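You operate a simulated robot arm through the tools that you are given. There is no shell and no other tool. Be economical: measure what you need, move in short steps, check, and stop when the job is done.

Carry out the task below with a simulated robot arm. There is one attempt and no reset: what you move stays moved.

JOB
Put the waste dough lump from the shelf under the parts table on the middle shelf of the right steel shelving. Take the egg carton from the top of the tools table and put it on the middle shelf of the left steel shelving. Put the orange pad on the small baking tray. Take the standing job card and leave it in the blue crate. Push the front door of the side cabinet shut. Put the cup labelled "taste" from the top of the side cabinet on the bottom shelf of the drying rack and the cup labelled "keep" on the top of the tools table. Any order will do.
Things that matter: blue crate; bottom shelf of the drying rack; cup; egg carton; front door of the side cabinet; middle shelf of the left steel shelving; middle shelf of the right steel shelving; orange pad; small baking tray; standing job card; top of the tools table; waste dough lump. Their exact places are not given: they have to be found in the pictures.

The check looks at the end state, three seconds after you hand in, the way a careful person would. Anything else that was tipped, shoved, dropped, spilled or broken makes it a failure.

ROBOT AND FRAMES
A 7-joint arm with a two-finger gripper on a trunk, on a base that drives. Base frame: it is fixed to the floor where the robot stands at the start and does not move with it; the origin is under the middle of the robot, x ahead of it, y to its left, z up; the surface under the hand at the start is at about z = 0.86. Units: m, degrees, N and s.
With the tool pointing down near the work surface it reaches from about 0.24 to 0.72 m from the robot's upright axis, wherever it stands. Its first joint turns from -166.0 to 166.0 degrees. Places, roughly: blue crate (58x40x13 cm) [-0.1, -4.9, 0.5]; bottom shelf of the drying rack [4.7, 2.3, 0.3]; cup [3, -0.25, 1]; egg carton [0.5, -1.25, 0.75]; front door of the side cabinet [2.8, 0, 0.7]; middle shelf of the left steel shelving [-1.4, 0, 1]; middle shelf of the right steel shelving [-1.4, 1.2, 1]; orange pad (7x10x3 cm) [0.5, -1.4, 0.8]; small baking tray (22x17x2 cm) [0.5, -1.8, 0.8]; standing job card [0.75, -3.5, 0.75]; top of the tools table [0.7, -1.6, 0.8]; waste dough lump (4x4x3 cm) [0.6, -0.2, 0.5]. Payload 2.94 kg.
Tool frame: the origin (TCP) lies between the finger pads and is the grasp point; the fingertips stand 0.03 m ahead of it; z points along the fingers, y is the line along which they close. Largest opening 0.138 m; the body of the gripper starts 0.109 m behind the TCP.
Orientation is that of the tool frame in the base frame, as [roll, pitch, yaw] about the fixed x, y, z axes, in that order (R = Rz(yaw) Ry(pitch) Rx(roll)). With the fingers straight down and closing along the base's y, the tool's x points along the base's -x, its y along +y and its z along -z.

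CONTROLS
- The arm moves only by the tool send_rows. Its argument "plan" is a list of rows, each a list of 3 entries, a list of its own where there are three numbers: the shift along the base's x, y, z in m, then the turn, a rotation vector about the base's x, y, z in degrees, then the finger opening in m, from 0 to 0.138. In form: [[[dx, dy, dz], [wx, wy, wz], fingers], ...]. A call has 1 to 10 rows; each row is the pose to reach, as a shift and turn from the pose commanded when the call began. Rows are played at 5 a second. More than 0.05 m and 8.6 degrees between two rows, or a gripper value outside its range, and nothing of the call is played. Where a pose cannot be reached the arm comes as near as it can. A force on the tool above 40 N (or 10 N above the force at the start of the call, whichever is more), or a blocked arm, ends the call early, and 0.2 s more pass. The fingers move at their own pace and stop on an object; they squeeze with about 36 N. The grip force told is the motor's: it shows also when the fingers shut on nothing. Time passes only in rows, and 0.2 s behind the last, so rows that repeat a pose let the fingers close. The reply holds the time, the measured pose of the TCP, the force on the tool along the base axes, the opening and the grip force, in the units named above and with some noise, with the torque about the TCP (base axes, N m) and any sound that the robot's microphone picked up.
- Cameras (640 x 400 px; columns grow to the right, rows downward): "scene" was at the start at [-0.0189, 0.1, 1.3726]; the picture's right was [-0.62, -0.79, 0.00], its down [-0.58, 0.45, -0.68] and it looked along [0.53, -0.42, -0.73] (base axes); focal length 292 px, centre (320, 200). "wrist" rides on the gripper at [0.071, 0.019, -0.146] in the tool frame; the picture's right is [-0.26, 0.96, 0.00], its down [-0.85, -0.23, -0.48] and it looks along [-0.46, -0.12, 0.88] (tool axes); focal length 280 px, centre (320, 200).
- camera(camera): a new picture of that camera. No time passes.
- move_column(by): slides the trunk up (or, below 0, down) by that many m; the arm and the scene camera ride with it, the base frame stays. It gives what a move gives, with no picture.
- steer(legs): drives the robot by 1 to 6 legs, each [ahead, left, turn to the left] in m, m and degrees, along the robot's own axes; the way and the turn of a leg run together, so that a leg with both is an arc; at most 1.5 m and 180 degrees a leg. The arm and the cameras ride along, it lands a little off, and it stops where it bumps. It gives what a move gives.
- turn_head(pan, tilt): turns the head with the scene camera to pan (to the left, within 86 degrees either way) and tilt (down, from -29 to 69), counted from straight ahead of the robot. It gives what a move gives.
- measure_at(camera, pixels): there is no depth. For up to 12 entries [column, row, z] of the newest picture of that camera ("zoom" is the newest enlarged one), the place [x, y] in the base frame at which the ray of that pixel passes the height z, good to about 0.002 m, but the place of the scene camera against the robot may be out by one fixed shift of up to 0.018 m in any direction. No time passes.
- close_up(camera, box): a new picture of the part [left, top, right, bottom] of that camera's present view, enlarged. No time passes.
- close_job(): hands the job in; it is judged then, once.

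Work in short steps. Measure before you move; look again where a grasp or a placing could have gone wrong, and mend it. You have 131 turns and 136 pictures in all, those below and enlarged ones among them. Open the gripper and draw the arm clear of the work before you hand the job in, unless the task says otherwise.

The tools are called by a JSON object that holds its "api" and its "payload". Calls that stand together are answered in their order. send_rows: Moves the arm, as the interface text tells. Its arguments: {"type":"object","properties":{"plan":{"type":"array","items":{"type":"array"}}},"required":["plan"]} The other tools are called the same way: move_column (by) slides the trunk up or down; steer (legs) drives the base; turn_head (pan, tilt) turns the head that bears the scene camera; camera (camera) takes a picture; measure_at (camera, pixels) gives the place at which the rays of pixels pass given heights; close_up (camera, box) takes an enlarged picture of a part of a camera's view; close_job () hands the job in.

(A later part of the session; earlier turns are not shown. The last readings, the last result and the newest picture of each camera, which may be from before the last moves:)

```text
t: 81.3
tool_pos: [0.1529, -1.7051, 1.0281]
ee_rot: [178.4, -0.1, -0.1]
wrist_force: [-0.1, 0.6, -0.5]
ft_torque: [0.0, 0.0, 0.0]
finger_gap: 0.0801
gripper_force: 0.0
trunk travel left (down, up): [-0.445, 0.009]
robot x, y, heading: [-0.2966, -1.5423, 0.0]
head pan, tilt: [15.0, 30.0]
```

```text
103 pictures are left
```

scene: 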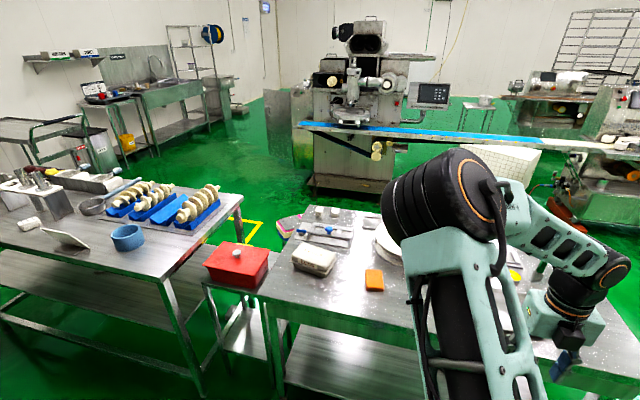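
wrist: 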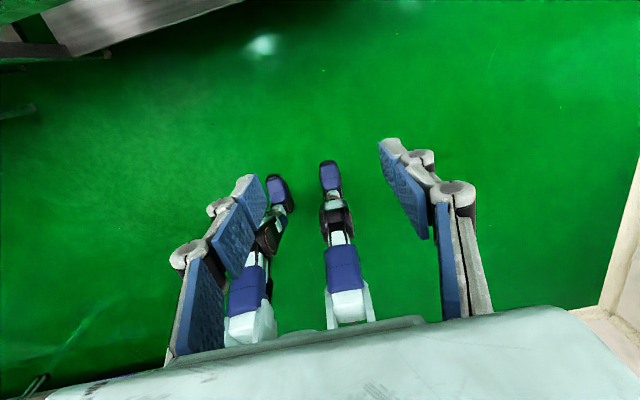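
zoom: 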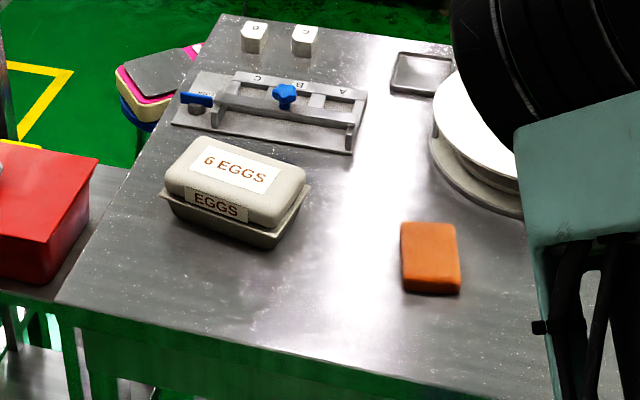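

I drive 0.2 m closer and swing the hand left toward the pad, staying high at z 1.03, to view it with the wrist camera.

{"api": "steer", "payload": {"legs": [[0.2, 0, 0]]}}

{"api": "send_rows", "payload": {"plan": [[[0, 0.045, 0], [0, 0, 0], 0.1], [[0, 0.09, 0], [0, 0, 0], 0.1], [[0, 0.135, 0], [0, 0, 0], 0.1], [[0, 0.18, 0], [0, 0, 0], 0.1], [[0, 0.225, 0], [0, 0, 0], 0.1], [[0.0, 0.27, 0], [0, 0, 0], 0.1]]}}

{"api": "camera", "payload": {"camera": "wrist"}}

{"api": "turn_head", "payload": {"pan": -20, "tilt": 42}}

{"api": "camera", "payload": {"camera": "scene"}}

```text
t: 82.9
tool_pos: [0.3548, -1.7073, 1.0285]
ee_rot: [178.4, 0.1, -0.4]
wrist_force: [-0.3, 0.2, -0.1]
ft_torque: [0.0, 0.01, 0.01]
finger_gap: 0.08
gripper_force: 0.1
trunk travel left (down, up): [-0.445, 0.009]
robot x, y, heading: [-0.0979, -1.539, -0.3]
head pan, tilt: [15.0, 30.0]
```

```text
t: 84.3
tool_pos: [0.3557, -1.4396, 1.0293]
ee_rot: [178.4, -0.1, -0.4]
wrist_force: [-0.3, -0.5, 0.2]
ft_torque: [-0.01, -0.02, 0.01]
finger_gap: 0.0999
gripper_force: 0.0
trunk travel left (down, up): [-0.445, 0.009]
robot x, y, heading: [-0.0956, -1.5402, -0.3]
head pan, tilt: [15.0, 30.0]
```

```text
102 pictures are left
```

wrist: 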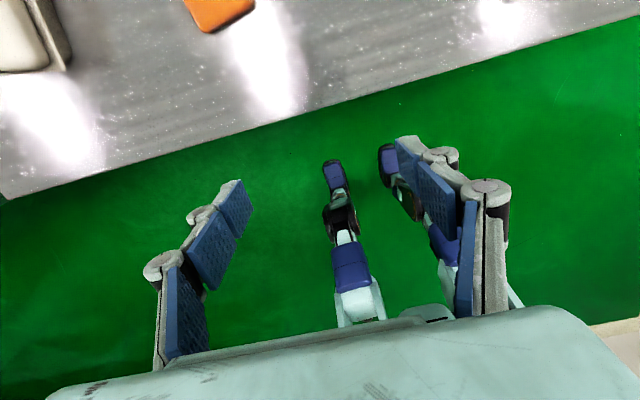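

```text
t: 85.3
tool_pos: [0.3565, -1.4392, 1.0266]
ee_rot: [178.4, 0.0, -0.5]
wrist_force: [0.6, -0.7, 0.2]
ft_torque: [0.0, 0.01, -0.02]
finger_gap: 0.1
gripper_force: 0.1
trunk travel left (down, up): [-0.445, 0.009]
robot x, y, heading: [-0.093, -1.5426, 0.1]
head pan, tilt: [-20.0, 42.0]
```

```text
101 pictures are left
```

scene: 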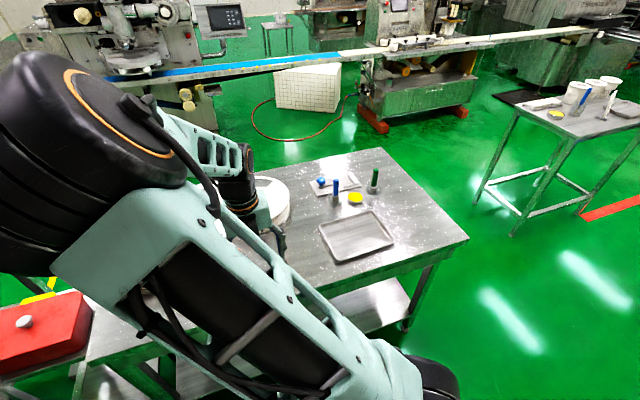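

Tray at (355,237), pad in wrist view at (215,5). I measure tray corners and table edge from both cameras to fix the table height.

{"api": "measure_at", "payload": {"camera": "scene", "pixels": [[319, 227, 0.8], [370, 210, 0.8], [394, 242, 0.8], [338, 264, 0.8], [468, 240, 0.8], [468, 240, 0.86], [384, 148, 0.8]]}}

{"api": "measure_at", "payload": {"camera": "wrist", "pixels": [[200, 147, 0.75], [200, 147, 0.8], [200, 147, 0.86], [205, 32, 0.8], [254, 8, 0.8], [72, 60, 0.8]]}}

```text
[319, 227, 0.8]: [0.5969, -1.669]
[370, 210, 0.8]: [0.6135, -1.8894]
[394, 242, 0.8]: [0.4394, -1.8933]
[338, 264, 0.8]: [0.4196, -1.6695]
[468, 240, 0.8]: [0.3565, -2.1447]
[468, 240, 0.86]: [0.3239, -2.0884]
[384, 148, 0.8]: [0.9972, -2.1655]
```

```text
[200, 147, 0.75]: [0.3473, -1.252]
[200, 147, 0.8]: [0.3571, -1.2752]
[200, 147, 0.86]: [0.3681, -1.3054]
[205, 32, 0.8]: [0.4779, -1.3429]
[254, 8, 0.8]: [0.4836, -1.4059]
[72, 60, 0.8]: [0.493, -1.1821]
```

Table top z=0.80 (tray measures 22×17 cm there), tray centre ≈(0.518,-1.780). I hover over the pad at ≈(0.53,-1.38) to check it.

{"api": "send_rows", "payload": {"plan": [[[0.04, 0.015, -0.02], [0, 0, 0], 0.12], [[0.08, 0.03, -0.04], [0, 0, 0], 0.12], [[0.12, 0.045, -0.06], [0, 0, 0], 0.12], [[0.16, 0.055, -0.08], [0, 0, 0], 0.12], [[0.175, 0.06, -0.09], [0, 0, 0], 0.12]]}}

{"api": "camera", "payload": {"camera": "wrist"}}

```text
t: 86.5
tool_pos: [0.5321, -1.378, 0.9396]
ee_rot: [178.4, 0.0, -0.5]
wrist_force: [-0.5, 1.2, -0.6]
ft_torque: [0.01, 0.0, 0.01]
finger_gap: 0.1198
gripper_force: 0.0
trunk travel left (down, up): [-0.445, 0.009]
robot x, y, heading: [-0.0959, -1.5392, -0.4]
head pan, tilt: [-20.0, 42.0]
```

```text
100 pictures are left
```

wrist: 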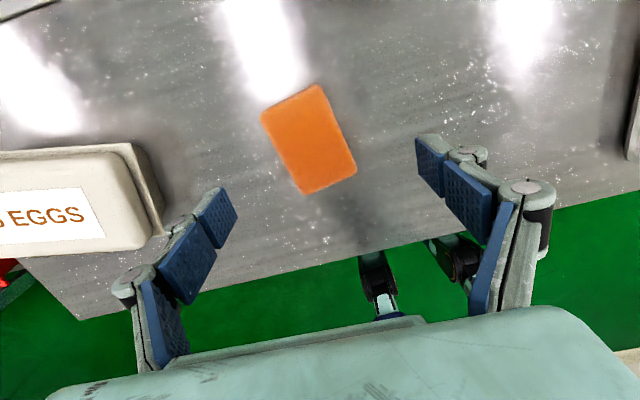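

Pad corners at (261,116),(318,84),(357,170),(305,193). I measure them and the carton's near edge.

{"api": "measure_at", "payload": {"camera": "wrist", "pixels": [[261, 116, 0.83], [318, 84, 0.83], [357, 170, 0.83], [305, 193, 0.83], [165, 210, 0.85], [132, 145, 0.85], [152, 240, 0.85]]}}

```text
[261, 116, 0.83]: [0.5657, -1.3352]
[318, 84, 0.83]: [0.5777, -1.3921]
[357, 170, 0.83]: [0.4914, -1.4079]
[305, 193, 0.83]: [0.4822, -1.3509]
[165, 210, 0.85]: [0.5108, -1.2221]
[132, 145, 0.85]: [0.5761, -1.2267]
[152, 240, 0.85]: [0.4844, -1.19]
```

Pad centre (0.529,-1.372), long axis yawed about +10°. I turn 10°, descend to TCP z 0.836 and close.

{"api": "send_rows", "payload": {"plan": [[[-0.003, 0.006, -0.02], [0, 0, 5], 0.105], [[-0.003, 0.006, -0.05], [0, 0, 10], 0.105], [[-0.003, 0.006, -0.08], [0, 0, 10], 0.105], [[-0.003, 0.006, -0.104], [0, 0, 10], 0.105], [[-0.003, 0.006, -0.104], [0, 0, 10], 0.06], [[-0.003, 0.006, -0.104], [0, 0, 10], 0.05], [[-0.003, 0.006, -0.104], [0, 0, 10], 0.04], [[-0.003, 0.006, -0.104], [0, 0, 10], 0.04]]}}

{"api": "camera", "payload": {"camera": "wrist"}}

```text
t: 88.3
tool_pos: [0.5289, -1.3732, 0.836]
ee_rot: [178.4, -0.1, 9.6]
wrist_force: [0.3, 1.3, 1.9]
ft_torque: [0.06, -0.04, 0.0]
finger_gap: 0.0637
gripper_force: 36.2
trunk travel left (down, up): [-0.445, 0.009]
robot x, y, heading: [-0.0977, -1.5405, 0.1]
head pan, tilt: [-20.0, 42.0]
```

```text
99 pictures are left
```

wrist: 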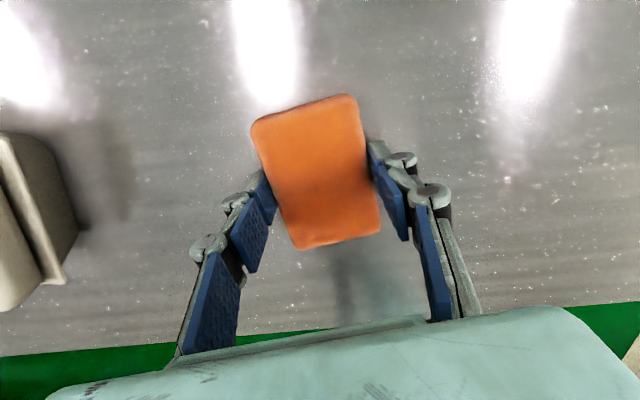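

Pad held (gap 0.064). I lift and carry it to the tray.

{"api": "send_rows", "payload": {"plan": [[[0, 0, 0.05], [0, 0, 0], 0.04], [[0, 0, 0.1], [0, 0, 0], 0.04], [[0, 0, 0.14], [0, 0, 0], 0.04], [[-0.04, -0.02, 0.14], [0, 0, 0], 0.04], [[-0.07, -0.06, 0.14], [0, 0, -2], 0.04], [[-0.07, -0.105, 0.14], [0, 0, -4], 0.04], [[-0.07, -0.15, 0.14], [0, 0, -7], 0.04], [[-0.06, -0.195, 0.14], [0, 0, -7], 0.04], [[-0.05, -0.24, 0.14], [0, 0, -7], 0.04], [[-0.04, -0.285, 0.14], [0, 0, -7], 0.04]]}}

{"api": "send_rows", "payload": {"plan": [[[0.01, -0.04, 0], [0, 0, 0], 0.04], [[0.02, -0.08, 0], [0, 0, 0], 0.04], [[0.029, -0.122, 0], [0, 0, 0], 0.04], [[0.029, -0.122, 0], [0, 0, 0], 0.04]]}}

{"api": "camera", "payload": {"camera": "wrist"}}

{"api": "camera", "payload": {"camera": "scene"}}

```text
t: 90.5
tool_pos: [0.4863, -1.6561, 0.9735]
ee_rot: [178.5, 0.1, 2.5]
wrist_force: [-0.4, 0.0, -0.5]
ft_torque: [0.01, -0.01, -0.02]
finger_gap: 0.0638
gripper_force: 35.6
trunk travel left (down, up): [-0.445, 0.009]
robot x, y, heading: [-0.099, -1.5387, -0.0]
head pan, tilt: [-20.0, 42.0]
```

```text
t: 91.5
tool_pos: [0.5144, -1.778, 0.9729]
ee_rot: [178.3, -0.1, 2.6]
wrist_force: [0.2, -0.8, -0.3]
ft_torque: [0.03, -0.02, -0.01]
finger_gap: 0.0635
gripper_force: 36.3
trunk travel left (down, up): [-0.445, 0.009]
robot x, y, heading: [-0.0949, -1.5383, 0.2]
head pan, tilt: [-20.0, 42.0]
```

```text
98 pictures are left
```

wrist: 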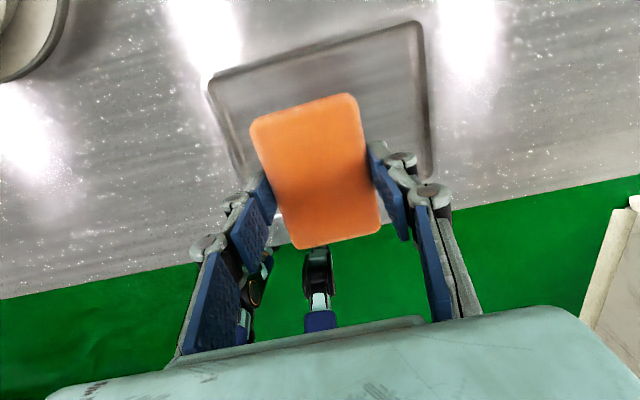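

```text
97 pictures are left
```

scene: 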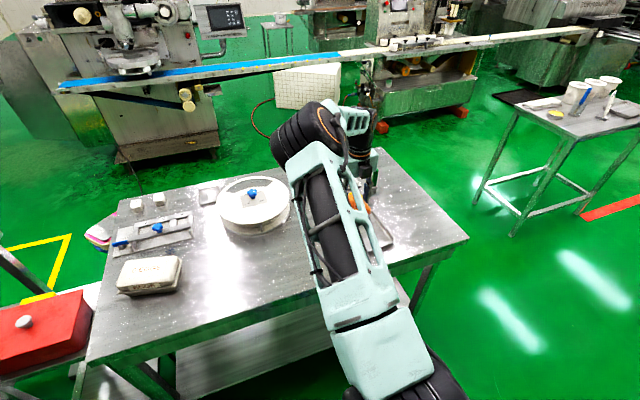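

I check the tray's corners with the wrist camera: (208,88), (420,22), (432,176).

{"api": "measure_at", "payload": {"camera": "wrist", "pixels": [[208, 88, 0.815], [420, 22, 0.815], [432, 176, 0.815], [240, 185, 0.815]]}}

```text
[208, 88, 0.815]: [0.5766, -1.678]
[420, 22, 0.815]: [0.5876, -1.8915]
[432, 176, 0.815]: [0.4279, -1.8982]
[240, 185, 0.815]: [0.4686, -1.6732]
```

Tray centre ≈(0.507,-1.786). I lower the pad to just on the tray floor and open.

{"api": "send_rows", "payload": {"plan": [[[-0.007, -0.008, -0.04], [0, 0, 0], 0.04], [[-0.007, -0.008, -0.08], [0, 0, 0], 0.04], [[-0.007, -0.008, -0.11], [0, 0, 0], 0.04], [[-0.007, -0.008, -0.125], [0, 0, 0], 0.04], [[-0.007, -0.008, -0.131], [0, 0, 0], 0.04]]}}

{"api": "camera", "payload": {"camera": "wrist"}}

```text
t: 92.7
tool_pos: [0.5088, -1.7865, 0.8432]
ee_rot: [178.5, -0.1, 2.6]
wrist_force: [0.1, -1.1, -0.1]
ft_torque: [-0.01, 0.03, -0.02]
finger_gap: 0.0636
gripper_force: 36.3
trunk travel left (down, up): [-0.445, 0.009]
robot x, y, heading: [-0.0998, -1.5396, -0.1]
head pan, tilt: [-20.0, 42.0]
```

```text
96 pictures are left
```

wrist: 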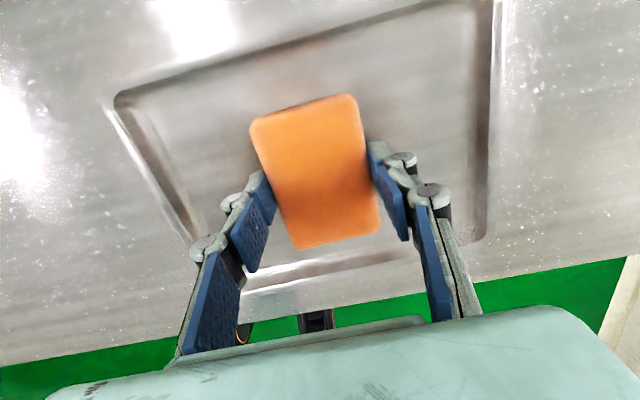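

Pad is over the tray floor with no contact yet; I lower gently 4 mm, open and rise.

{"api": "send_rows", "payload": {"plan": [[[0, 0, -0.002], [0, 0, 0], 0.04], [[0, 0, -0.004], [0, 0, 0], 0.04], [[0, 0, -0.004], [0, 0, 0], 0.075], [[0, 0, -0.004], [0, 0, 0], 0.09], [[0, 0, -0.004], [0, 0, 0], 0.09], [[0, 0, 0.03], [0, 0, 0], 0.09], [[0, 0, 0.07], [0, 0, 0], 0.09], [[0, 0, 0.11], [0, 0, 0], 0.09]]}}

{"api": "camera", "payload": {"camera": "wrist"}}

```text
t: 94.5
tool_pos: [0.5093, -1.7853, 0.9529]
ee_rot: [178.5, 0.0, 2.6]
wrist_force: [0.6, 0.2, 0.0]
ft_torque: [0.01, 0.01, 0.03]
finger_gap: 0.09
gripper_force: 0.0
trunk travel left (down, up): [-0.445, 0.009]
robot x, y, heading: [-0.0949, -1.5392, 0.1]
head pan, tilt: [-20.0, 42.0]
```

```text
95 pictures are left
```

wrist: 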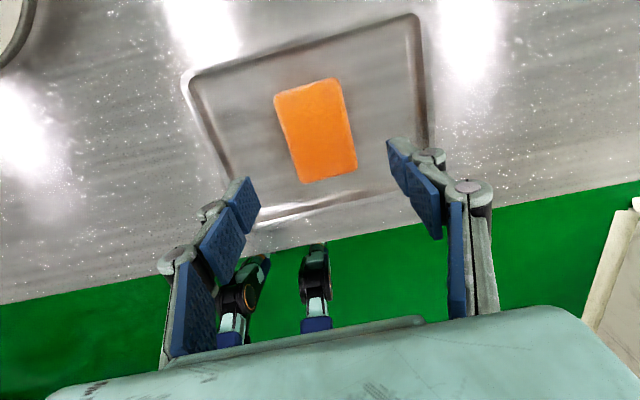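

Pad lies well inside the tray. Next the carton: its long side runs along y, so I'll grip it pitched 45° from the -y side (so that it can later go into the shelf). I retract, then re-park facing +y close along the table.

{"api": "send_rows", "payload": {"plan": [[[-0.04, 0.0, 0.03], [0, 0, 0], 0.138], [[-0.08, 0.0, 0.06], [0, 0, 0], 0.138], [[-0.12, 0, 0.09], [0, 0, 0], 0.138], [[-0.16, 0, 0.1], [0, 0, 0], 0.138], [[-0.2, 0, 0.1], [0, 0, 0], 0.138]]}}

{"api": "steer", "payload": {"legs": [[-0.1, 0, 0], [0, 0, 90], [-0.1, -0.27, 0]]}}

{"api": "turn_head", "payload": {"pan": -40, "tilt": 40}}

{"api": "camera", "payload": {"camera": "scene"}}

```text
t: 95.7
tool_pos: [0.3078, -1.7852, 1.0548]
ee_rot: [178.3, -0.1, 2.6]
wrist_force: [0.0, 0.2, -0.5]
ft_torque: [-0.05, 0.02, 0.01]
finger_gap: 0.1383
gripper_force: 0.0
trunk travel left (down, up): [-0.445, 0.009]
robot x, y, heading: [-0.098, -1.5405, -0.0]
head pan, tilt: [-20.0, 42.0]
```

```text
t: 103.3
tool_pos: [0.3194, -1.234, 1.0568]
ee_rot: [178.4, -0.1, 92.6]
wrist_force: [0.1, -0.1, 0.5]
ft_torque: [-0.01, -0.01, -0.01]
finger_gap: 0.1379
gripper_force: 0.0
trunk travel left (down, up): [-0.445, 0.009]
robot x, y, heading: [0.0737, -1.6366, 89.8]
head pan, tilt: [-20.0, 42.0]
```

```text
t: 104.1
tool_pos: [0.3197, -1.2344, 1.0546]
ee_rot: [178.4, -0.2, 92.5]
wrist_force: [0.1, 0.6, -0.4]
ft_torque: [0.0, 0.0, 0.02]
finger_gap: 0.138
gripper_force: 0.0
trunk travel left (down, up): [-0.445, 0.009]
robot x, y, heading: [0.071, -1.6392, 89.9]
head pan, tilt: [-40.0, 40.0]
```

```text
94 pictures are left
```

scene: 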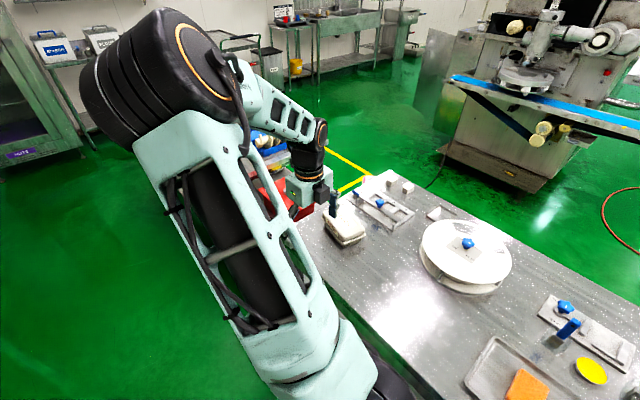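

I pitch the tool 45° forward and shift it right, above the table, then look with the wrist camera.

{"api": "steer", "payload": {"legs": [[-0.12, 0, 0]]}}

{"api": "send_rows", "payload": {"plan": [[[0.03, 0.0, 0], [8, 0, 0], 0.138], [[0.06, 0.0, 0], [16, 0, 0], 0.138], [[0.09, 0, 0], [24, 0, 0], 0.138], [[0.12, 0.02, 0], [32, 0, 0], 0.138], [[0.16, 0.04, 0], [40, 0, 0], 0.138], [[0.2, 0.05, 0], [45, 0, 0], 0.138]]}}

{"api": "camera", "payload": {"camera": "wrist"}}

```text
t: 105.4
tool_pos: [0.3202, -1.3569, 1.0553]
ee_rot: [178.5, 0.0, 92.4]
wrist_force: [-0.5, -0.6, -0.3]
ft_torque: [0.05, 0.03, -0.02]
finger_gap: 0.138
gripper_force: 0.1
trunk travel left (down, up): [-0.445, 0.009]
robot x, y, heading: [0.0738, -1.7612, 89.5]
head pan, tilt: [-40.0, 40.0]
```

```text
t: 106.8
tool_pos: [0.5211, -1.306, 1.0546]
ee_rot: [176.0, -45.2, 93.5]
wrist_force: [-0.1, 1.0, 0.6]
ft_torque: [0.02, 0.01, -0.02]
finger_gap: 0.1377
gripper_force: 0.0
trunk travel left (down, up): [-0.445, 0.009]
robot x, y, heading: [0.0719, -1.7622, 89.8]
head pan, tilt: [-40.0, 40.0]
```

```text
93 pictures are left
```

wrist: 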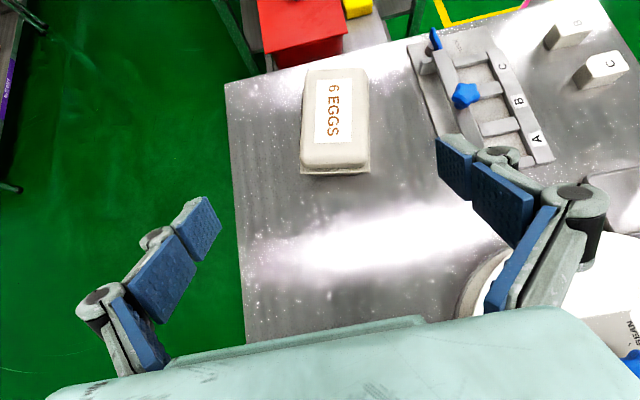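

Carton at (335,120) with the fixture to its right. I measure rims and the gap.

{"api": "measure_at", "payload": {"camera": "wrist", "pixels": [[302, 173, 0.82], [370, 172, 0.82], [306, 80, 0.82], [368, 80, 0.82], [306, 165, 0.86], [364, 163, 0.86], [310, 72, 0.87], [365, 70, 0.87], [432, 135, 0.8], [414, 60, 0.8], [440, 137, 0.82], [226, 90, 0.8]]}}

{"api": "close_up", "payload": {"camera": "wrist", "box": [260, 40, 460, 190]}}

```text
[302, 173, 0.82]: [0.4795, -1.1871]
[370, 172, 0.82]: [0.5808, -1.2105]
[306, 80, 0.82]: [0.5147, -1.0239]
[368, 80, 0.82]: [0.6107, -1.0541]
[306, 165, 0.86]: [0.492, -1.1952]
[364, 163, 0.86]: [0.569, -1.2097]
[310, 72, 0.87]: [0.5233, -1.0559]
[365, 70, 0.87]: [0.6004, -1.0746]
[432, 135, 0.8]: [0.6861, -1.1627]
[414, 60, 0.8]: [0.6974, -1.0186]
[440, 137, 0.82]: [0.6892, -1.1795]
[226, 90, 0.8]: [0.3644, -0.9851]
```

```text
2.67 times, centred on (360, 115) of wrist
```

zoom: 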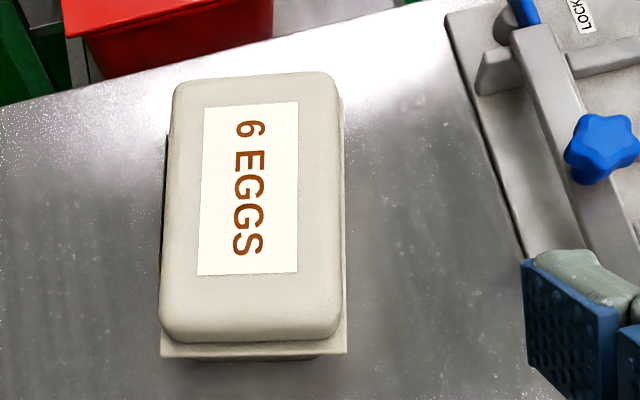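

Carton: centre ≈(0.545,-1.12), long axis yaw ≈77°, width ≈0.10, free gap to the fixture (x 0.687). I drive ahead 0.12, yaw the tool -13° and hover above it.

{"api": "steer", "payload": {"legs": [[0.12, 0, 0]]}}

{"api": "send_rows", "payload": {"plan": [[[0.01, 0.02, -0.02], [0, 1.4, -6.5], 0.138], [[0.024, 0.045, -0.05], [0, 2.8, -13], 0.138], [[0.024, 0.064, -0.09], [0, 2.8, -13], 0.138]]}}

{"api": "camera", "payload": {"camera": "wrist"}}

```text
t: 108.0
tool_pos: [0.5199, -1.1857, 1.0531]
ee_rot: [176.0, -45.1, 93.4]
wrist_force: [-0.5, 0.6, -0.3]
ft_torque: [0.0, 0.01, 0.02]
finger_gap: 0.1379
gripper_force: 0.1
trunk travel left (down, up): [-0.445, 0.009]
robot x, y, heading: [0.0743, -1.6415, 89.9]
head pan, tilt: [-40.0, 40.0]
```

```text
t: 108.8
tool_pos: [0.5439, -1.1185, 0.9647]
ee_rot: [180.0, -44.8, 77.6]
wrist_force: [-0.2, 0.7, 0.4]
ft_torque: [-0.02, 0.0, -0.01]
finger_gap: 0.1379
gripper_force: 0.1
trunk travel left (down, up): [-0.445, 0.009]
robot x, y, heading: [0.0717, -1.6427, 89.8]
head pan, tilt: [-40.0, 40.0]
```

```text
91 pictures are left
```

wrist: 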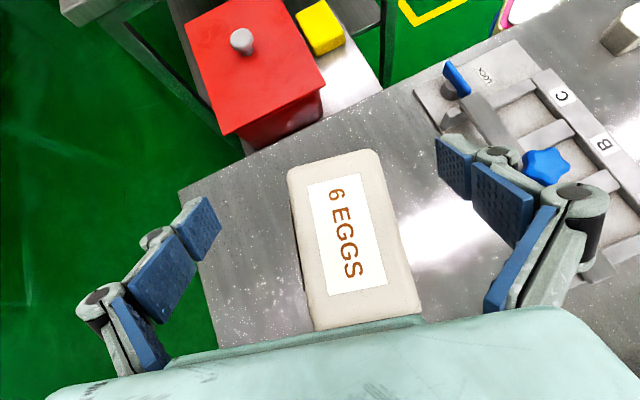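

Tool axis is aligned. I re-measure the lid corners (289,172),(370,151),(420,300),(318,328).

{"api": "measure_at", "payload": {"camera": "wrist", "pixels": [[289, 175, 0.86], [376, 155, 0.86], [421, 300, 0.86], [316, 326, 0.86]]}}

```text
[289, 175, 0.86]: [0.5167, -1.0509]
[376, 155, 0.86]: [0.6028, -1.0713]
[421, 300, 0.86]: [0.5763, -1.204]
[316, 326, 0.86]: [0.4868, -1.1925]
```

Centred within 4 mm. I descend to TCP z≈0.838 and close.

{"api": "send_rows", "payload": {"plan": [[[0.003, -0.008, -0.04], [0, 0, 0], 0.138], [[0.003, -0.008, -0.08], [0, 0, 0], 0.138], [[0.003, -0.008, -0.11], [0, 0, 0], 0.138], [[0.003, -0.008, -0.126], [0, 0, 0], 0.138], [[0.003, -0.008, -0.126], [0, 0, 0], 0.138]]}}

{"api": "camera", "payload": {"camera": "wrist"}}

```text
t: 110.0
tool_pos: [0.5473, -1.1295, 0.8384]
ee_rot: [179.9, -44.8, 77.7]
wrist_force: [0.0, -0.1, -0.4]
ft_torque: [-0.01, 0.0, -0.02]
finger_gap: 0.138
gripper_force: 0.1
trunk travel left (down, up): [-0.445, 0.009]
robot x, y, heading: [0.0725, -1.6374, 89.8]
head pan, tilt: [-40.0, 40.0]
```

```text
90 pictures are left
```

wrist: 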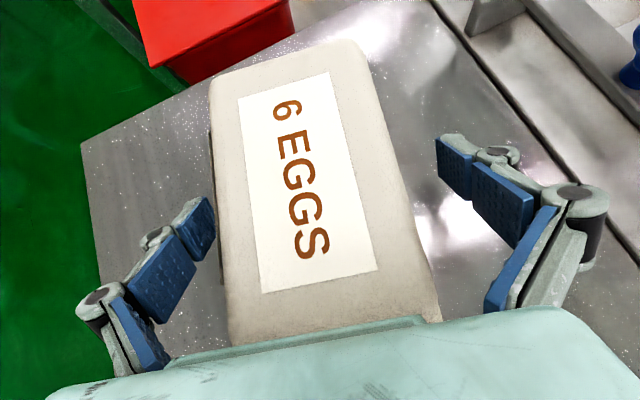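

The carton looks nearer to the left finger; I check its side lines before closing.

{"api": "measure_at", "payload": {"camera": "wrist", "pixels": [[210, 90, 0.86], [228, 330, 0.86], [440, 318, 0.86], [365, 60, 0.86], [210, 150, 0.83]]}}

```text
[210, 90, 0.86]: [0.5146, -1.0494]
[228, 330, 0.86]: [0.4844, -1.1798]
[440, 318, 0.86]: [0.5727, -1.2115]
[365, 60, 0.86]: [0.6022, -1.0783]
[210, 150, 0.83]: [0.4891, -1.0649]
```

TCP is 4 mm to the right of the carton's middle; I correct and close.

{"api": "send_rows", "payload": {"plan": [[[-0.004, 0.001, 0], [0, 0, 0], 0.138], [[-0.004, 0.001, 0], [0, 0, 0], 0.11], [[-0.004, 0.001, 0], [0, 0, 0], 0.09], [[-0.004, 0.001, 0], [0, 0, 0], 0.08], [[-0.004, 0.001, 0], [0, 0, 0], 0.08]]}}

{"api": "camera", "payload": {"camera": "wrist"}}

```text
t: 111.2
tool_pos: [0.5448, -1.1298, 0.8384]
ee_rot: [179.8, -44.8, 77.7]
wrist_force: [1.1, -0.3, 1.5]
ft_torque: [-0.04, -0.02, -0.06]
finger_gap: 0.099
gripper_force: 36.0
trunk travel left (down, up): [-0.445, 0.009]
robot x, y, heading: [0.0736, -1.642, 89.4]
head pan, tilt: [-40.0, 40.0]
```

```text
89 pictures are left
```

wrist: 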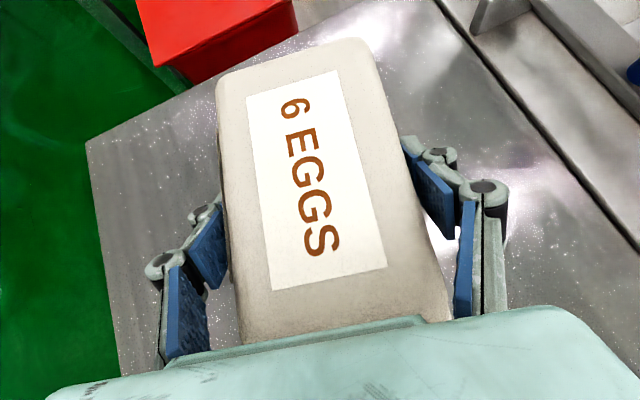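

Gripped at 0.099 m. I lift straight up 0.16 m and check it hangs level.

{"api": "send_rows", "payload": {"plan": [[[0, 0, 0.015], [0, 0, 0], 0.08], [[0, 0, 0.04], [0, 0, 0], 0.08], [[0, 0, 0.07], [0, 0, 0], 0.08], [[0, 0, 0.1], [0, 0, 0], 0.08], [[0, 0, 0.13], [0, 0, 0], 0.08], [[0, 0, 0.16], [0, 0, 0], 0.08], [[0, 0, 0.19], [0, 0, 0], 0.08]]}}

{"api": "camera", "payload": {"camera": "wrist"}}

{"api": "camera", "payload": {"camera": "scene"}}

```text
t: 112.8
tool_pos: [0.5433, -1.1301, 1.0283]
ee_rot: [179.8, -44.7, 77.6]
wrist_force: [0.2, -0.6, -3.7]
ft_torque: [0.02, 0.0, -0.03]
finger_gap: 0.0991
gripper_force: 35.6
trunk travel left (down, up): [-0.445, 0.009]
robot x, y, heading: [0.0736, -1.6423, 89.7]
head pan, tilt: [-40.0, 40.0]
```

```text
88 pictures are left
```

wrist: 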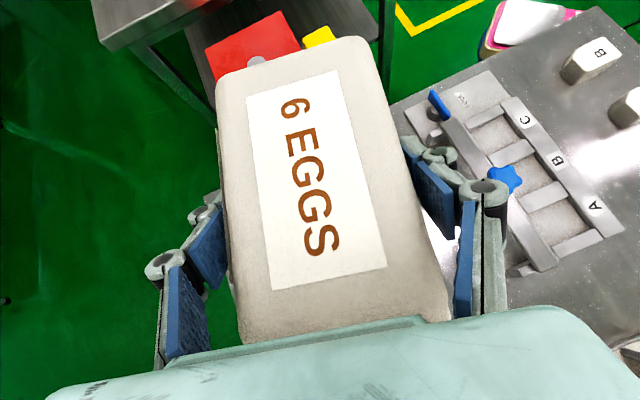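

```text
87 pictures are left
```

scene: 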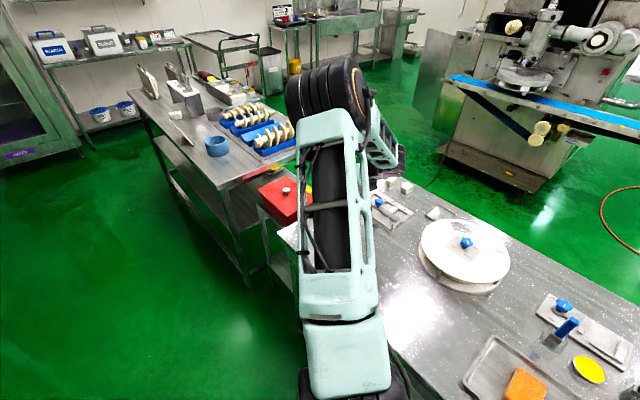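

Carton level and secure. I slide the robot out to the aisle, square the carton and bring it in front, then drive to the left shelving.

{"api": "steer", "payload": {"legs": [[0, 0.48, 0]]}}

{"api": "send_rows", "payload": {"plan": [[[-0.04, 0, 0.01], [0, 0, 4], 0.08], [[-0.08, 0, 0.02], [0, 0, 8], 0.08], [[-0.12, 0, 0.02], [0, 0, 12.4], 0.08], [[-0.16, 0, 0.02], [0, 0, 12.4], 0.08], [[-0.2, 0, 0.02], [0, 0, 12.4], 0.08], [[-0.24, 0, 0.02], [0, 0, 12.4], 0.08], [[-0.28, 0, 0.02], [0, 0, 12.4], 0.08]]}}

{"api": "steer", "payload": {"legs": [[1.45, 0, 0], [0, 0, 90]]}}

{"api": "turn_head", "payload": {"pan": 0, "tilt": 35}}

{"api": "camera", "payload": {"camera": "scene"}}

{"api": "camera", "payload": {"camera": "wrist"}}

```text
t: 117.5
tool_pos: [0.0682, -1.1248, 1.0283]
ee_rot: [179.9, -44.8, 77.9]
wrist_force: [0.1, -0.1, -3.7]
ft_torque: [-0.01, 0.01, 0.03]
finger_gap: 0.099
gripper_force: 36.0
trunk travel left (down, up): [-0.445, 0.009]
robot x, y, heading: [-0.4007, -1.6403, 89.8]
head pan, tilt: [-40.0, 40.0]
```

```text
t: 119.1
tool_pos: [-0.213, -1.1267, 1.0513]
ee_rot: [179.9, -44.6, 90.3]
wrist_force: [0.4, 0.1, -3.4]
ft_torque: [0.01, -0.02, -0.01]
finger_gap: 0.0989
gripper_force: 36.4
trunk travel left (down, up): [-0.445, 0.009]
robot x, y, heading: [-0.4013, -1.6415, 89.9]
head pan, tilt: [-40.0, 40.0]
```

```text
t: 130.1
tool_pos: [-0.9009, 0.0274, 1.0505]
ee_rot: [179.9, -44.6, 178.0]
wrist_force: [0.1, -0.1, -4.5]
ft_torque: [0.04, 0.0, -0.04]
finger_gap: 0.0988
gripper_force: 35.5
trunk travel left (down, up): [-0.445, 0.009]
robot x, y, heading: [-0.3923, -0.1784, 177.6]
head pan, tilt: [-40.0, 40.0]
```

```text
t: 131.1
tool_pos: [-0.9011, 0.0269, 1.0497]
ee_rot: [179.8, -44.8, 177.9]
wrist_force: [0.2, 0.2, -3.3]
ft_torque: [-0.01, 0.0, 0.0]
finger_gap: 0.0988
gripper_force: 35.9
trunk travel left (down, up): [-0.445, 0.009]
robot x, y, heading: [-0.398, -0.181, 177.5]
head pan, tilt: [0.0, 35.0]
```

```text
86 pictures are left
```

scene: 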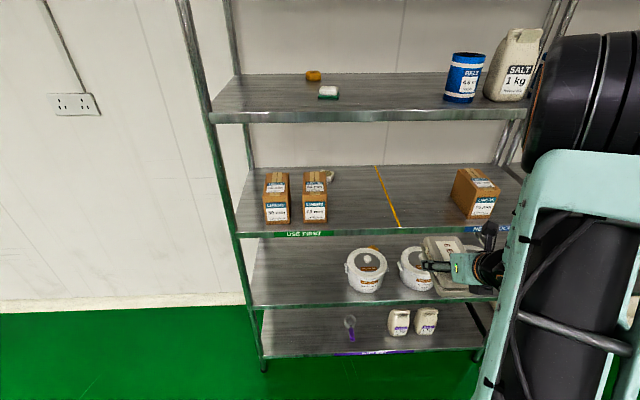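

```text
85 pictures are left
```

wrist: 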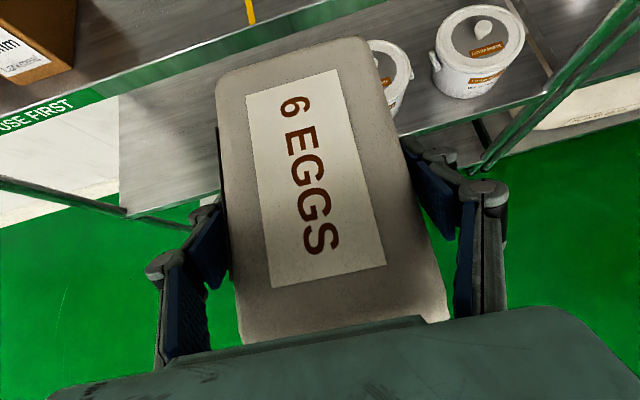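

The yellow divider runs (376,165)→(400,230); free space lies between it and the 75 mm box. I measure.

{"api": "measure_at", "payload": {"camera": "scene", "pixels": [[400, 228, 0.955], [376, 168, 0.955], [469, 219, 0.955], [453, 200, 0.955], [327, 223, 0.955], [350, 236, 0.955], [213, 117, 1.33], [400, 120, 1.33]]}}

{"api": "measure_at", "payload": {"camera": "wrist", "pixels": [[150, 85, 0.955], [150, 85, 0.965], [150, 85, 0.945], [253, 22, 0.955]]}}

```text
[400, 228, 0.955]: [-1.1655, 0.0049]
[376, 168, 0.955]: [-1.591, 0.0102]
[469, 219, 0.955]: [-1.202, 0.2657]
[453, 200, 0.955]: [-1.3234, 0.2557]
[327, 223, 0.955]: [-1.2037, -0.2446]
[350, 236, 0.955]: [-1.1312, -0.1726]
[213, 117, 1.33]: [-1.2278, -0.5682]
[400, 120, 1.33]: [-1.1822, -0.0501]
```

```text
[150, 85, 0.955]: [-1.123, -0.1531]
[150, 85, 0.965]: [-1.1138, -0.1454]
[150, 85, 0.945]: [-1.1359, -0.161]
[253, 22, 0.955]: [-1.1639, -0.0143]
```

Divider y≈0.005, box at y≥0.255, so the carton goes at y≈0.13. I drive 0.23 ahead and shift 0.11 right.

{"api": "steer", "payload": {"legs": [[0.23, -0.11, 2]]}}

{"api": "camera", "payload": {"camera": "scene"}}

{"api": "camera", "payload": {"camera": "wrist"}}

```text
t: 133.0
tool_pos: [-1.1361, 0.125, 1.051]
ee_rot: [179.9, -44.7, -180.0]
wrist_force: [-0.4, 0.1, -3.4]
ft_torque: [-0.03, -0.02, 0.01]
finger_gap: 0.0989
gripper_force: 36.1
trunk travel left (down, up): [-0.445, 0.009]
robot x, y, heading: [-0.6234, -0.0669, 179.7]
head pan, tilt: [0.0, 35.0]
```

```text
84 pictures are left
```

scene: 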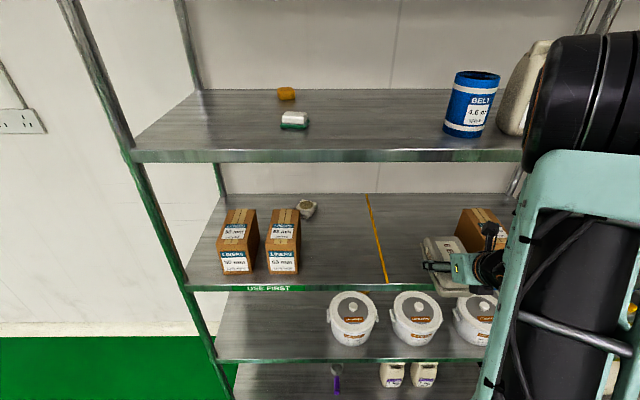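

```text
83 pictures are left
```

wrist: 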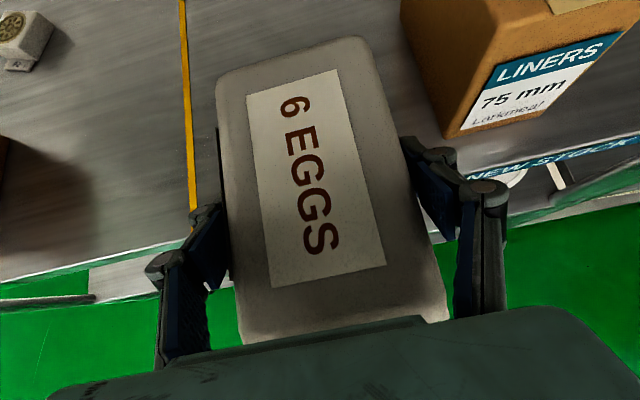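

Clear. I extend the arm 0.145 m inward at this height, then lower toward the shelf.

{"api": "send_rows", "payload": {"plan": [[[-0.03, -0.003, 0], [0, 0, 0], 0.08], [[-0.06, -0.003, 0], [0, 0, 0], 0.08], [[-0.09, -0.003, 0], [0, 0, 0], 0.08], [[-0.12, -0.003, 0], [0, 0, 0], 0.08], [[-0.145, -0.003, 0], [0, 0, 0], 0.08], [[-0.145, -0.003, -0.02], [0, 0, 0], 0.08], [[-0.145, -0.003, -0.03], [0, 0, 0], 0.08]]}}

{"api": "camera", "payload": {"camera": "scene"}}

{"api": "camera", "payload": {"camera": "wrist"}}

```text
t: 134.6
tool_pos: [-1.2804, 0.1211, 1.0219]
ee_rot: [179.9, -44.7, 180.0]
wrist_force: [-0.4, -0.8, -4.8]
ft_torque: [0.0, -0.02, -0.02]
finger_gap: 0.0988
gripper_force: 36.3
trunk travel left (down, up): [-0.445, 0.009]
robot x, y, heading: [-0.6217, -0.0659, 179.8]
head pan, tilt: [0.0, 35.0]
```

```text
82 pictures are left
```

scene: 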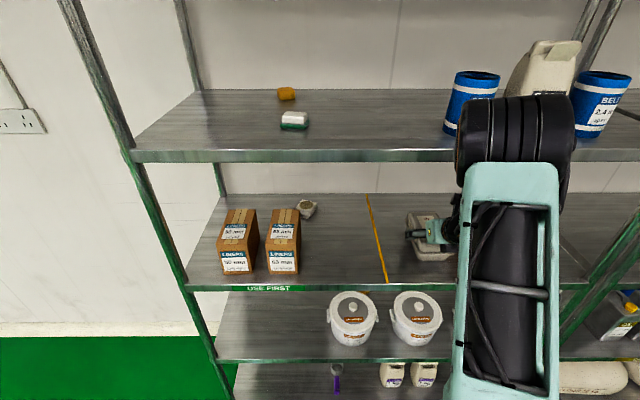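

```text
81 pictures are left
```

wrist: 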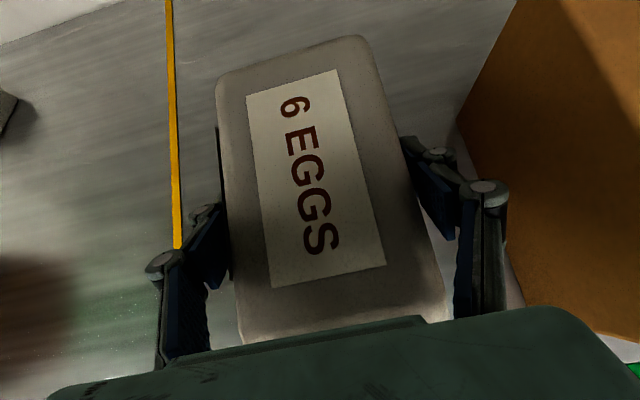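

The right finger's knuckle is near the box; I measure the box's lower edge before going lower.

{"api": "measure_at", "payload": {"camera": "wrist", "pixels": [[460, 125, 0.955], [518, 290, 0.955], [175, 200, 0.955], [515, 0, 1.05]]}}

```text
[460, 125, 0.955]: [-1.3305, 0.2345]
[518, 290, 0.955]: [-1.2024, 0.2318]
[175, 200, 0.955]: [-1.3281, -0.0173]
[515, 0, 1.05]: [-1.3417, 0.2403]
```

Box side y=0.233, so I shift 1 cm left and lower in small steps feeling for contact.

{"api": "send_rows", "payload": {"plan": [[[0, -0.008, 0], [0, 0, 0], 0.08], [[0, -0.008, -0.008], [0, 0, 0], 0.08], [[0, -0.008, -0.014], [0, 0, 0], 0.08], [[0, -0.008, -0.018], [0, 0, 0], 0.08]]}}

```text
t: 135.6
tool_pos: [-1.2816, 0.1149, 1.0022]
ee_rot: [179.9, -44.7, -179.9]
wrist_force: [0.3, -0.2, -4.2]
ft_torque: [0.0, 0.01, 0.03]
finger_gap: 0.0992
gripper_force: 36.0
trunk travel left (down, up): [-0.445, 0.009]
robot x, y, heading: [-0.6231, -0.0696, 179.8]
head pan, tilt: [0.0, 35.0]
```

No contact yet; I continue down in 3 mm steps.

{"api": "send_rows", "payload": {"plan": [[[0, 0, -0.004], [0, 0, 0], 0.08], [[0, 0, -0.008], [0, 0, 0], 0.08]]}}

{"api": "send_rows", "payload": {"plan": [[[0, 0, -0.003], [0, 0, 0], 0.08], [[0, 0, -0.006], [0, 0, 0], 0.08]]}}

```text
t: 136.2
tool_pos: [-1.2821, 0.1147, 0.9995]
ee_rot: [180.0, -45.2, -179.8]
wrist_force: [1.1, 0.3, 16.1]
ft_torque: [-0.19, -0.21, 0.01]
finger_gap: 0.099
gripper_force: 36.1
trunk travel left (down, up): [-0.445, 0.009]
robot x, y, heading: [-0.6237, -0.0632, 179.7]
head pan, tilt: [0.0, 35.0]
```

```text
t: 136.8
tool_pos: [-1.2815, 0.1139, 0.994]
ee_rot: [179.7, -45.3, -179.9]
wrist_force: [-4.1, 1.7, 29.5]
ft_torque: [-0.03, 0.26, 0.0]
finger_gap: 0.0989
gripper_force: 35.9
trunk travel left (down, up): [-0.445, 0.009]
robot x, y, heading: [-0.6238, -0.0623, 179.6]
head pan, tilt: [0.0, 35.0]
```

Carton rests on the shelf (29 N). I relax upward a little, open to 0.118 and check.

{"api": "send_rows", "payload": {"plan": [[[0, 0, 0.005], [0, 0, 0], 0.08], [[0, 0, 0.005], [0, 0, 0], 0.105], [[0, 0, 0.005], [0, 0, 0], 0.118], [[0, 0, 0.005], [0, 0, 0], 0.118]]}}

{"api": "camera", "payload": {"camera": "wrist"}}

```text
t: 137.8
tool_pos: [-1.2794, 0.1123, 0.9929]
ee_rot: [179.8, -44.7, -179.9]
wrist_force: [-0.7, 0.4, 0.8]
ft_torque: [0.0, -0.01, 0.04]
finger_gap: 0.1178
gripper_force: 0.1
trunk travel left (down, up): [-0.445, 0.009]
robot x, y, heading: [-0.624, -0.0664, 179.9]
head pan, tilt: [0.0, 35.0]
```

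```text
80 pictures are left
```

wrist: 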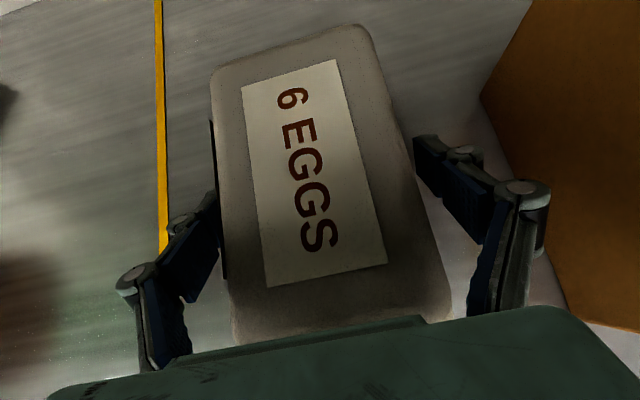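

Fingers are open; I center 4 mm left and withdraw diagonally along the tool axis.

{"api": "send_rows", "payload": {"plan": [[[0, -0.004, 0], [0, 0, 0], 0.118], [[0.02, -0.004, 0.02], [0, 0, 0], 0.118], [[0.05, -0.004, 0.05], [0, 0, 0], 0.118], [[0.08, -0.004, 0.08], [0, 0, 0], 0.118], [[0.12, -0.004, 0.1], [0, 0, 0], 0.118]]}}

{"api": "steer", "payload": {"legs": [[-0.25, 0, 0]]}}

{"api": "camera", "payload": {"camera": "scene"}}

```text
t: 139.0
tool_pos: [-1.161, 0.1117, 1.0946]
ee_rot: [-180.0, -44.7, -179.9]
wrist_force: [0.2, 0.8, -0.5]
ft_torque: [0.01, -0.02, -0.03]
finger_gap: 0.118
gripper_force: 0.0
trunk travel left (down, up): [-0.445, 0.009]
robot x, y, heading: [-0.6233, -0.0697, 179.7]
head pan, tilt: [0.0, 35.0]
```

```text
t: 140.8
tool_pos: [-0.9108, 0.1071, 1.0941]
ee_rot: [179.9, -44.8, -179.7]
wrist_force: [-0.2, 0.2, -0.4]
ft_torque: [-0.01, 0.03, 0.03]
finger_gap: 0.1177
gripper_force: 0.0
trunk travel left (down, up): [-0.445, 0.009]
robot x, y, heading: [-0.3771, -0.0673, 180.1]
head pan, tilt: [0.0, 35.0]
```

```text
79 pictures are left
```

scene: 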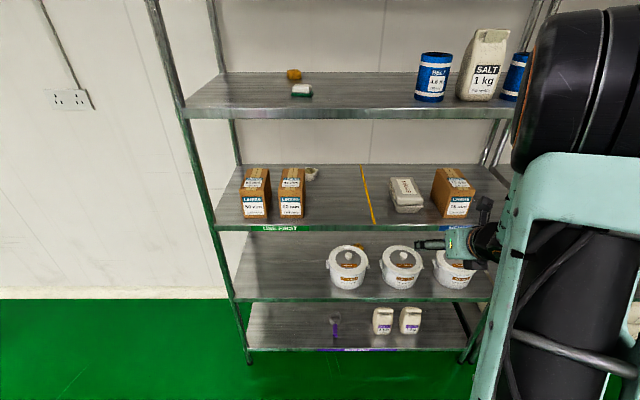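

Carton sits on the middle shelf between the divider and the box. Now to the job card: I turn to -y and look down the aisle.

{"api": "steer", "payload": {"legs": [[0, 0, 90], [1.4, 0, 0]]}}

{"api": "turn_head", "payload": {"pan": 15, "tilt": 22}}

{"api": "camera", "payload": {"camera": "scene"}}

```text
t: 151.6
tool_pos: [-0.5853, -1.9832, 1.0937]
ee_rot: [179.9, -44.7, -91.5]
wrist_force: [-0.4, 0.3, 0.5]
ft_torque: [0.0, 0.02, 0.0]
finger_gap: 0.118
gripper_force: 0.1
trunk travel left (down, up): [-0.445, 0.009]
robot x, y, heading: [-0.3966, -1.4492, -92.0]
head pan, tilt: [0.0, 35.0]
```

```text
t: 152.3
tool_pos: [-0.5868, -1.9823, 1.0939]
ee_rot: [179.8, -44.9, -91.3]
wrist_force: [0.4, 0.0, -0.6]
ft_torque: [0.02, -0.02, 0.01]
finger_gap: 0.1181
gripper_force: 0.0
trunk travel left (down, up): [-0.445, 0.009]
robot x, y, heading: [-0.393, -1.4486, -91.9]
head pan, tilt: [15.0, 22.0]
```

```text
78 pictures are left
```

scene: 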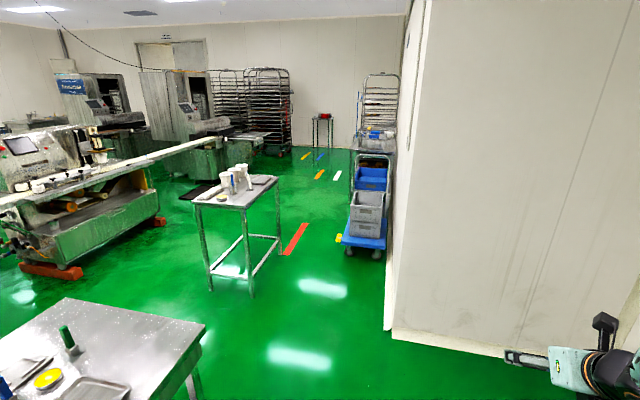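

I see the small card table, the trolleys and a wall block ahead on the right; I measure floor points.

{"api": "measure_at", "payload": {"camera": "scene", "pixels": [[386, 330, 0.0], [392, 340, 0.0], [390, 250, 0.0], [345, 240, 0.1], [384, 245, 0.1], [210, 290, 0.0], [252, 297, 0.0], [283, 250, 0.0], [195, 203, 0.75], [278, 180, 0.75], [237, 165, 0.75], [246, 210, 0.75]]}}

{"api": "close_up", "payload": {"camera": "scene", "box": [180, 120, 420, 270]}}

```text
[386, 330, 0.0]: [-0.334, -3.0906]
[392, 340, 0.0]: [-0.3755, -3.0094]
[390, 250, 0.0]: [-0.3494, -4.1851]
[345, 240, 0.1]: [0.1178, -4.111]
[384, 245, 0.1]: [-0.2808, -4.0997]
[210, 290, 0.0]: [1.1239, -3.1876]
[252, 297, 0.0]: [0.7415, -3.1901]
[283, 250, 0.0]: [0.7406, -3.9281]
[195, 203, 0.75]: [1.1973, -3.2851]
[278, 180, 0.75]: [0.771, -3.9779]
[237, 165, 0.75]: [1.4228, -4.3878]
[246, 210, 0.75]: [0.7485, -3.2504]
```

```text
2.67 times, centred on (300, 195) of scene
```

zoom: 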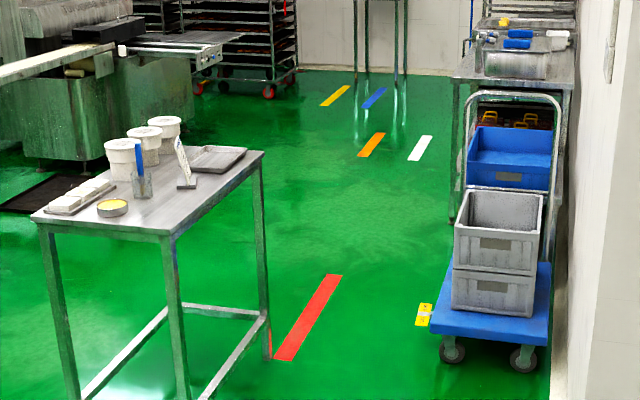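

The wall block begins at x<-0.35, y<-3.05; the card table spans x 0.74–1.2, y -3.2 to -3.95. I drive around the tools table's end to stand before the card table.

{"api": "steer", "payload": {"legs": [[0.5, 0.15, 0], [0.3, 0.27, 0], [0.4, 0.32, 0], [0.8, 0.0, 0], [0, 0, 92]]}}

{"api": "turn_head", "payload": {"pan": 0, "tilt": 35}}

{"api": "camera", "payload": {"camera": "scene"}}

{"api": "camera", "payload": {"camera": "wrist"}}

```text
t: 168.8
tool_pos: [0.8546, -3.6298, 1.0938]
ee_rot: [179.9, -44.7, 2.5]
wrist_force: [1.0, 0.5, 0.7]
ft_torque: [-0.01, -0.02, 0.02]
finger_gap: 0.118
gripper_force: 0.1
trunk travel left (down, up): [-0.445, 0.009]
robot x, y, heading: [0.3143, -3.4732, 2.5]
head pan, tilt: [15.0, 22.0]
```

```text
t: 169.5
tool_pos: [0.8531, -3.6291, 1.0927]
ee_rot: [180.0, -44.8, 2.6]
wrist_force: [-0.7, 0.0, 0.5]
ft_torque: [0.0, 0.05, -0.04]
finger_gap: 0.1178
gripper_force: 0.1
trunk travel left (down, up): [-0.445, 0.009]
robot x, y, heading: [0.3086, -3.4769, 2.2]
head pan, tilt: [0.0, 35.0]
```

```text
76 pictures are left
```

scene: 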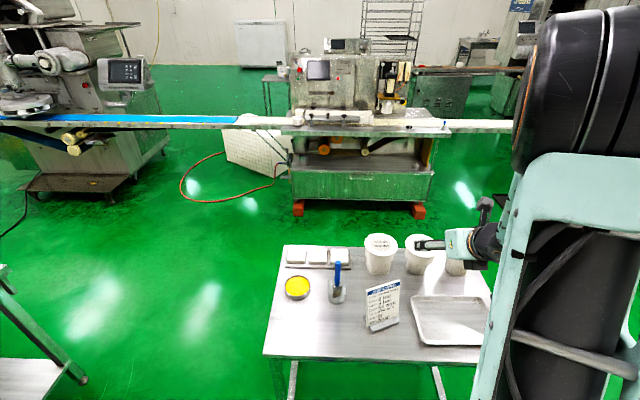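

```text
75 pictures are left
```

wrist: 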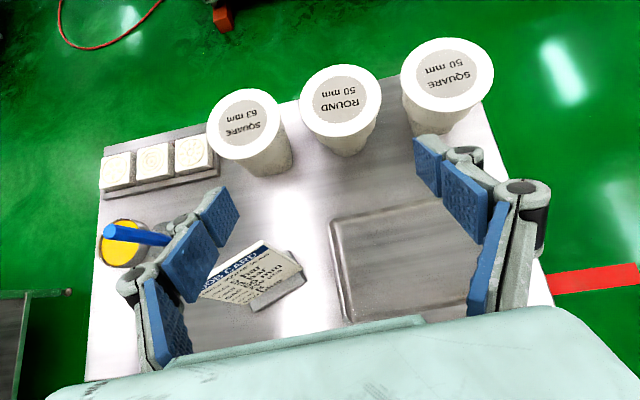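

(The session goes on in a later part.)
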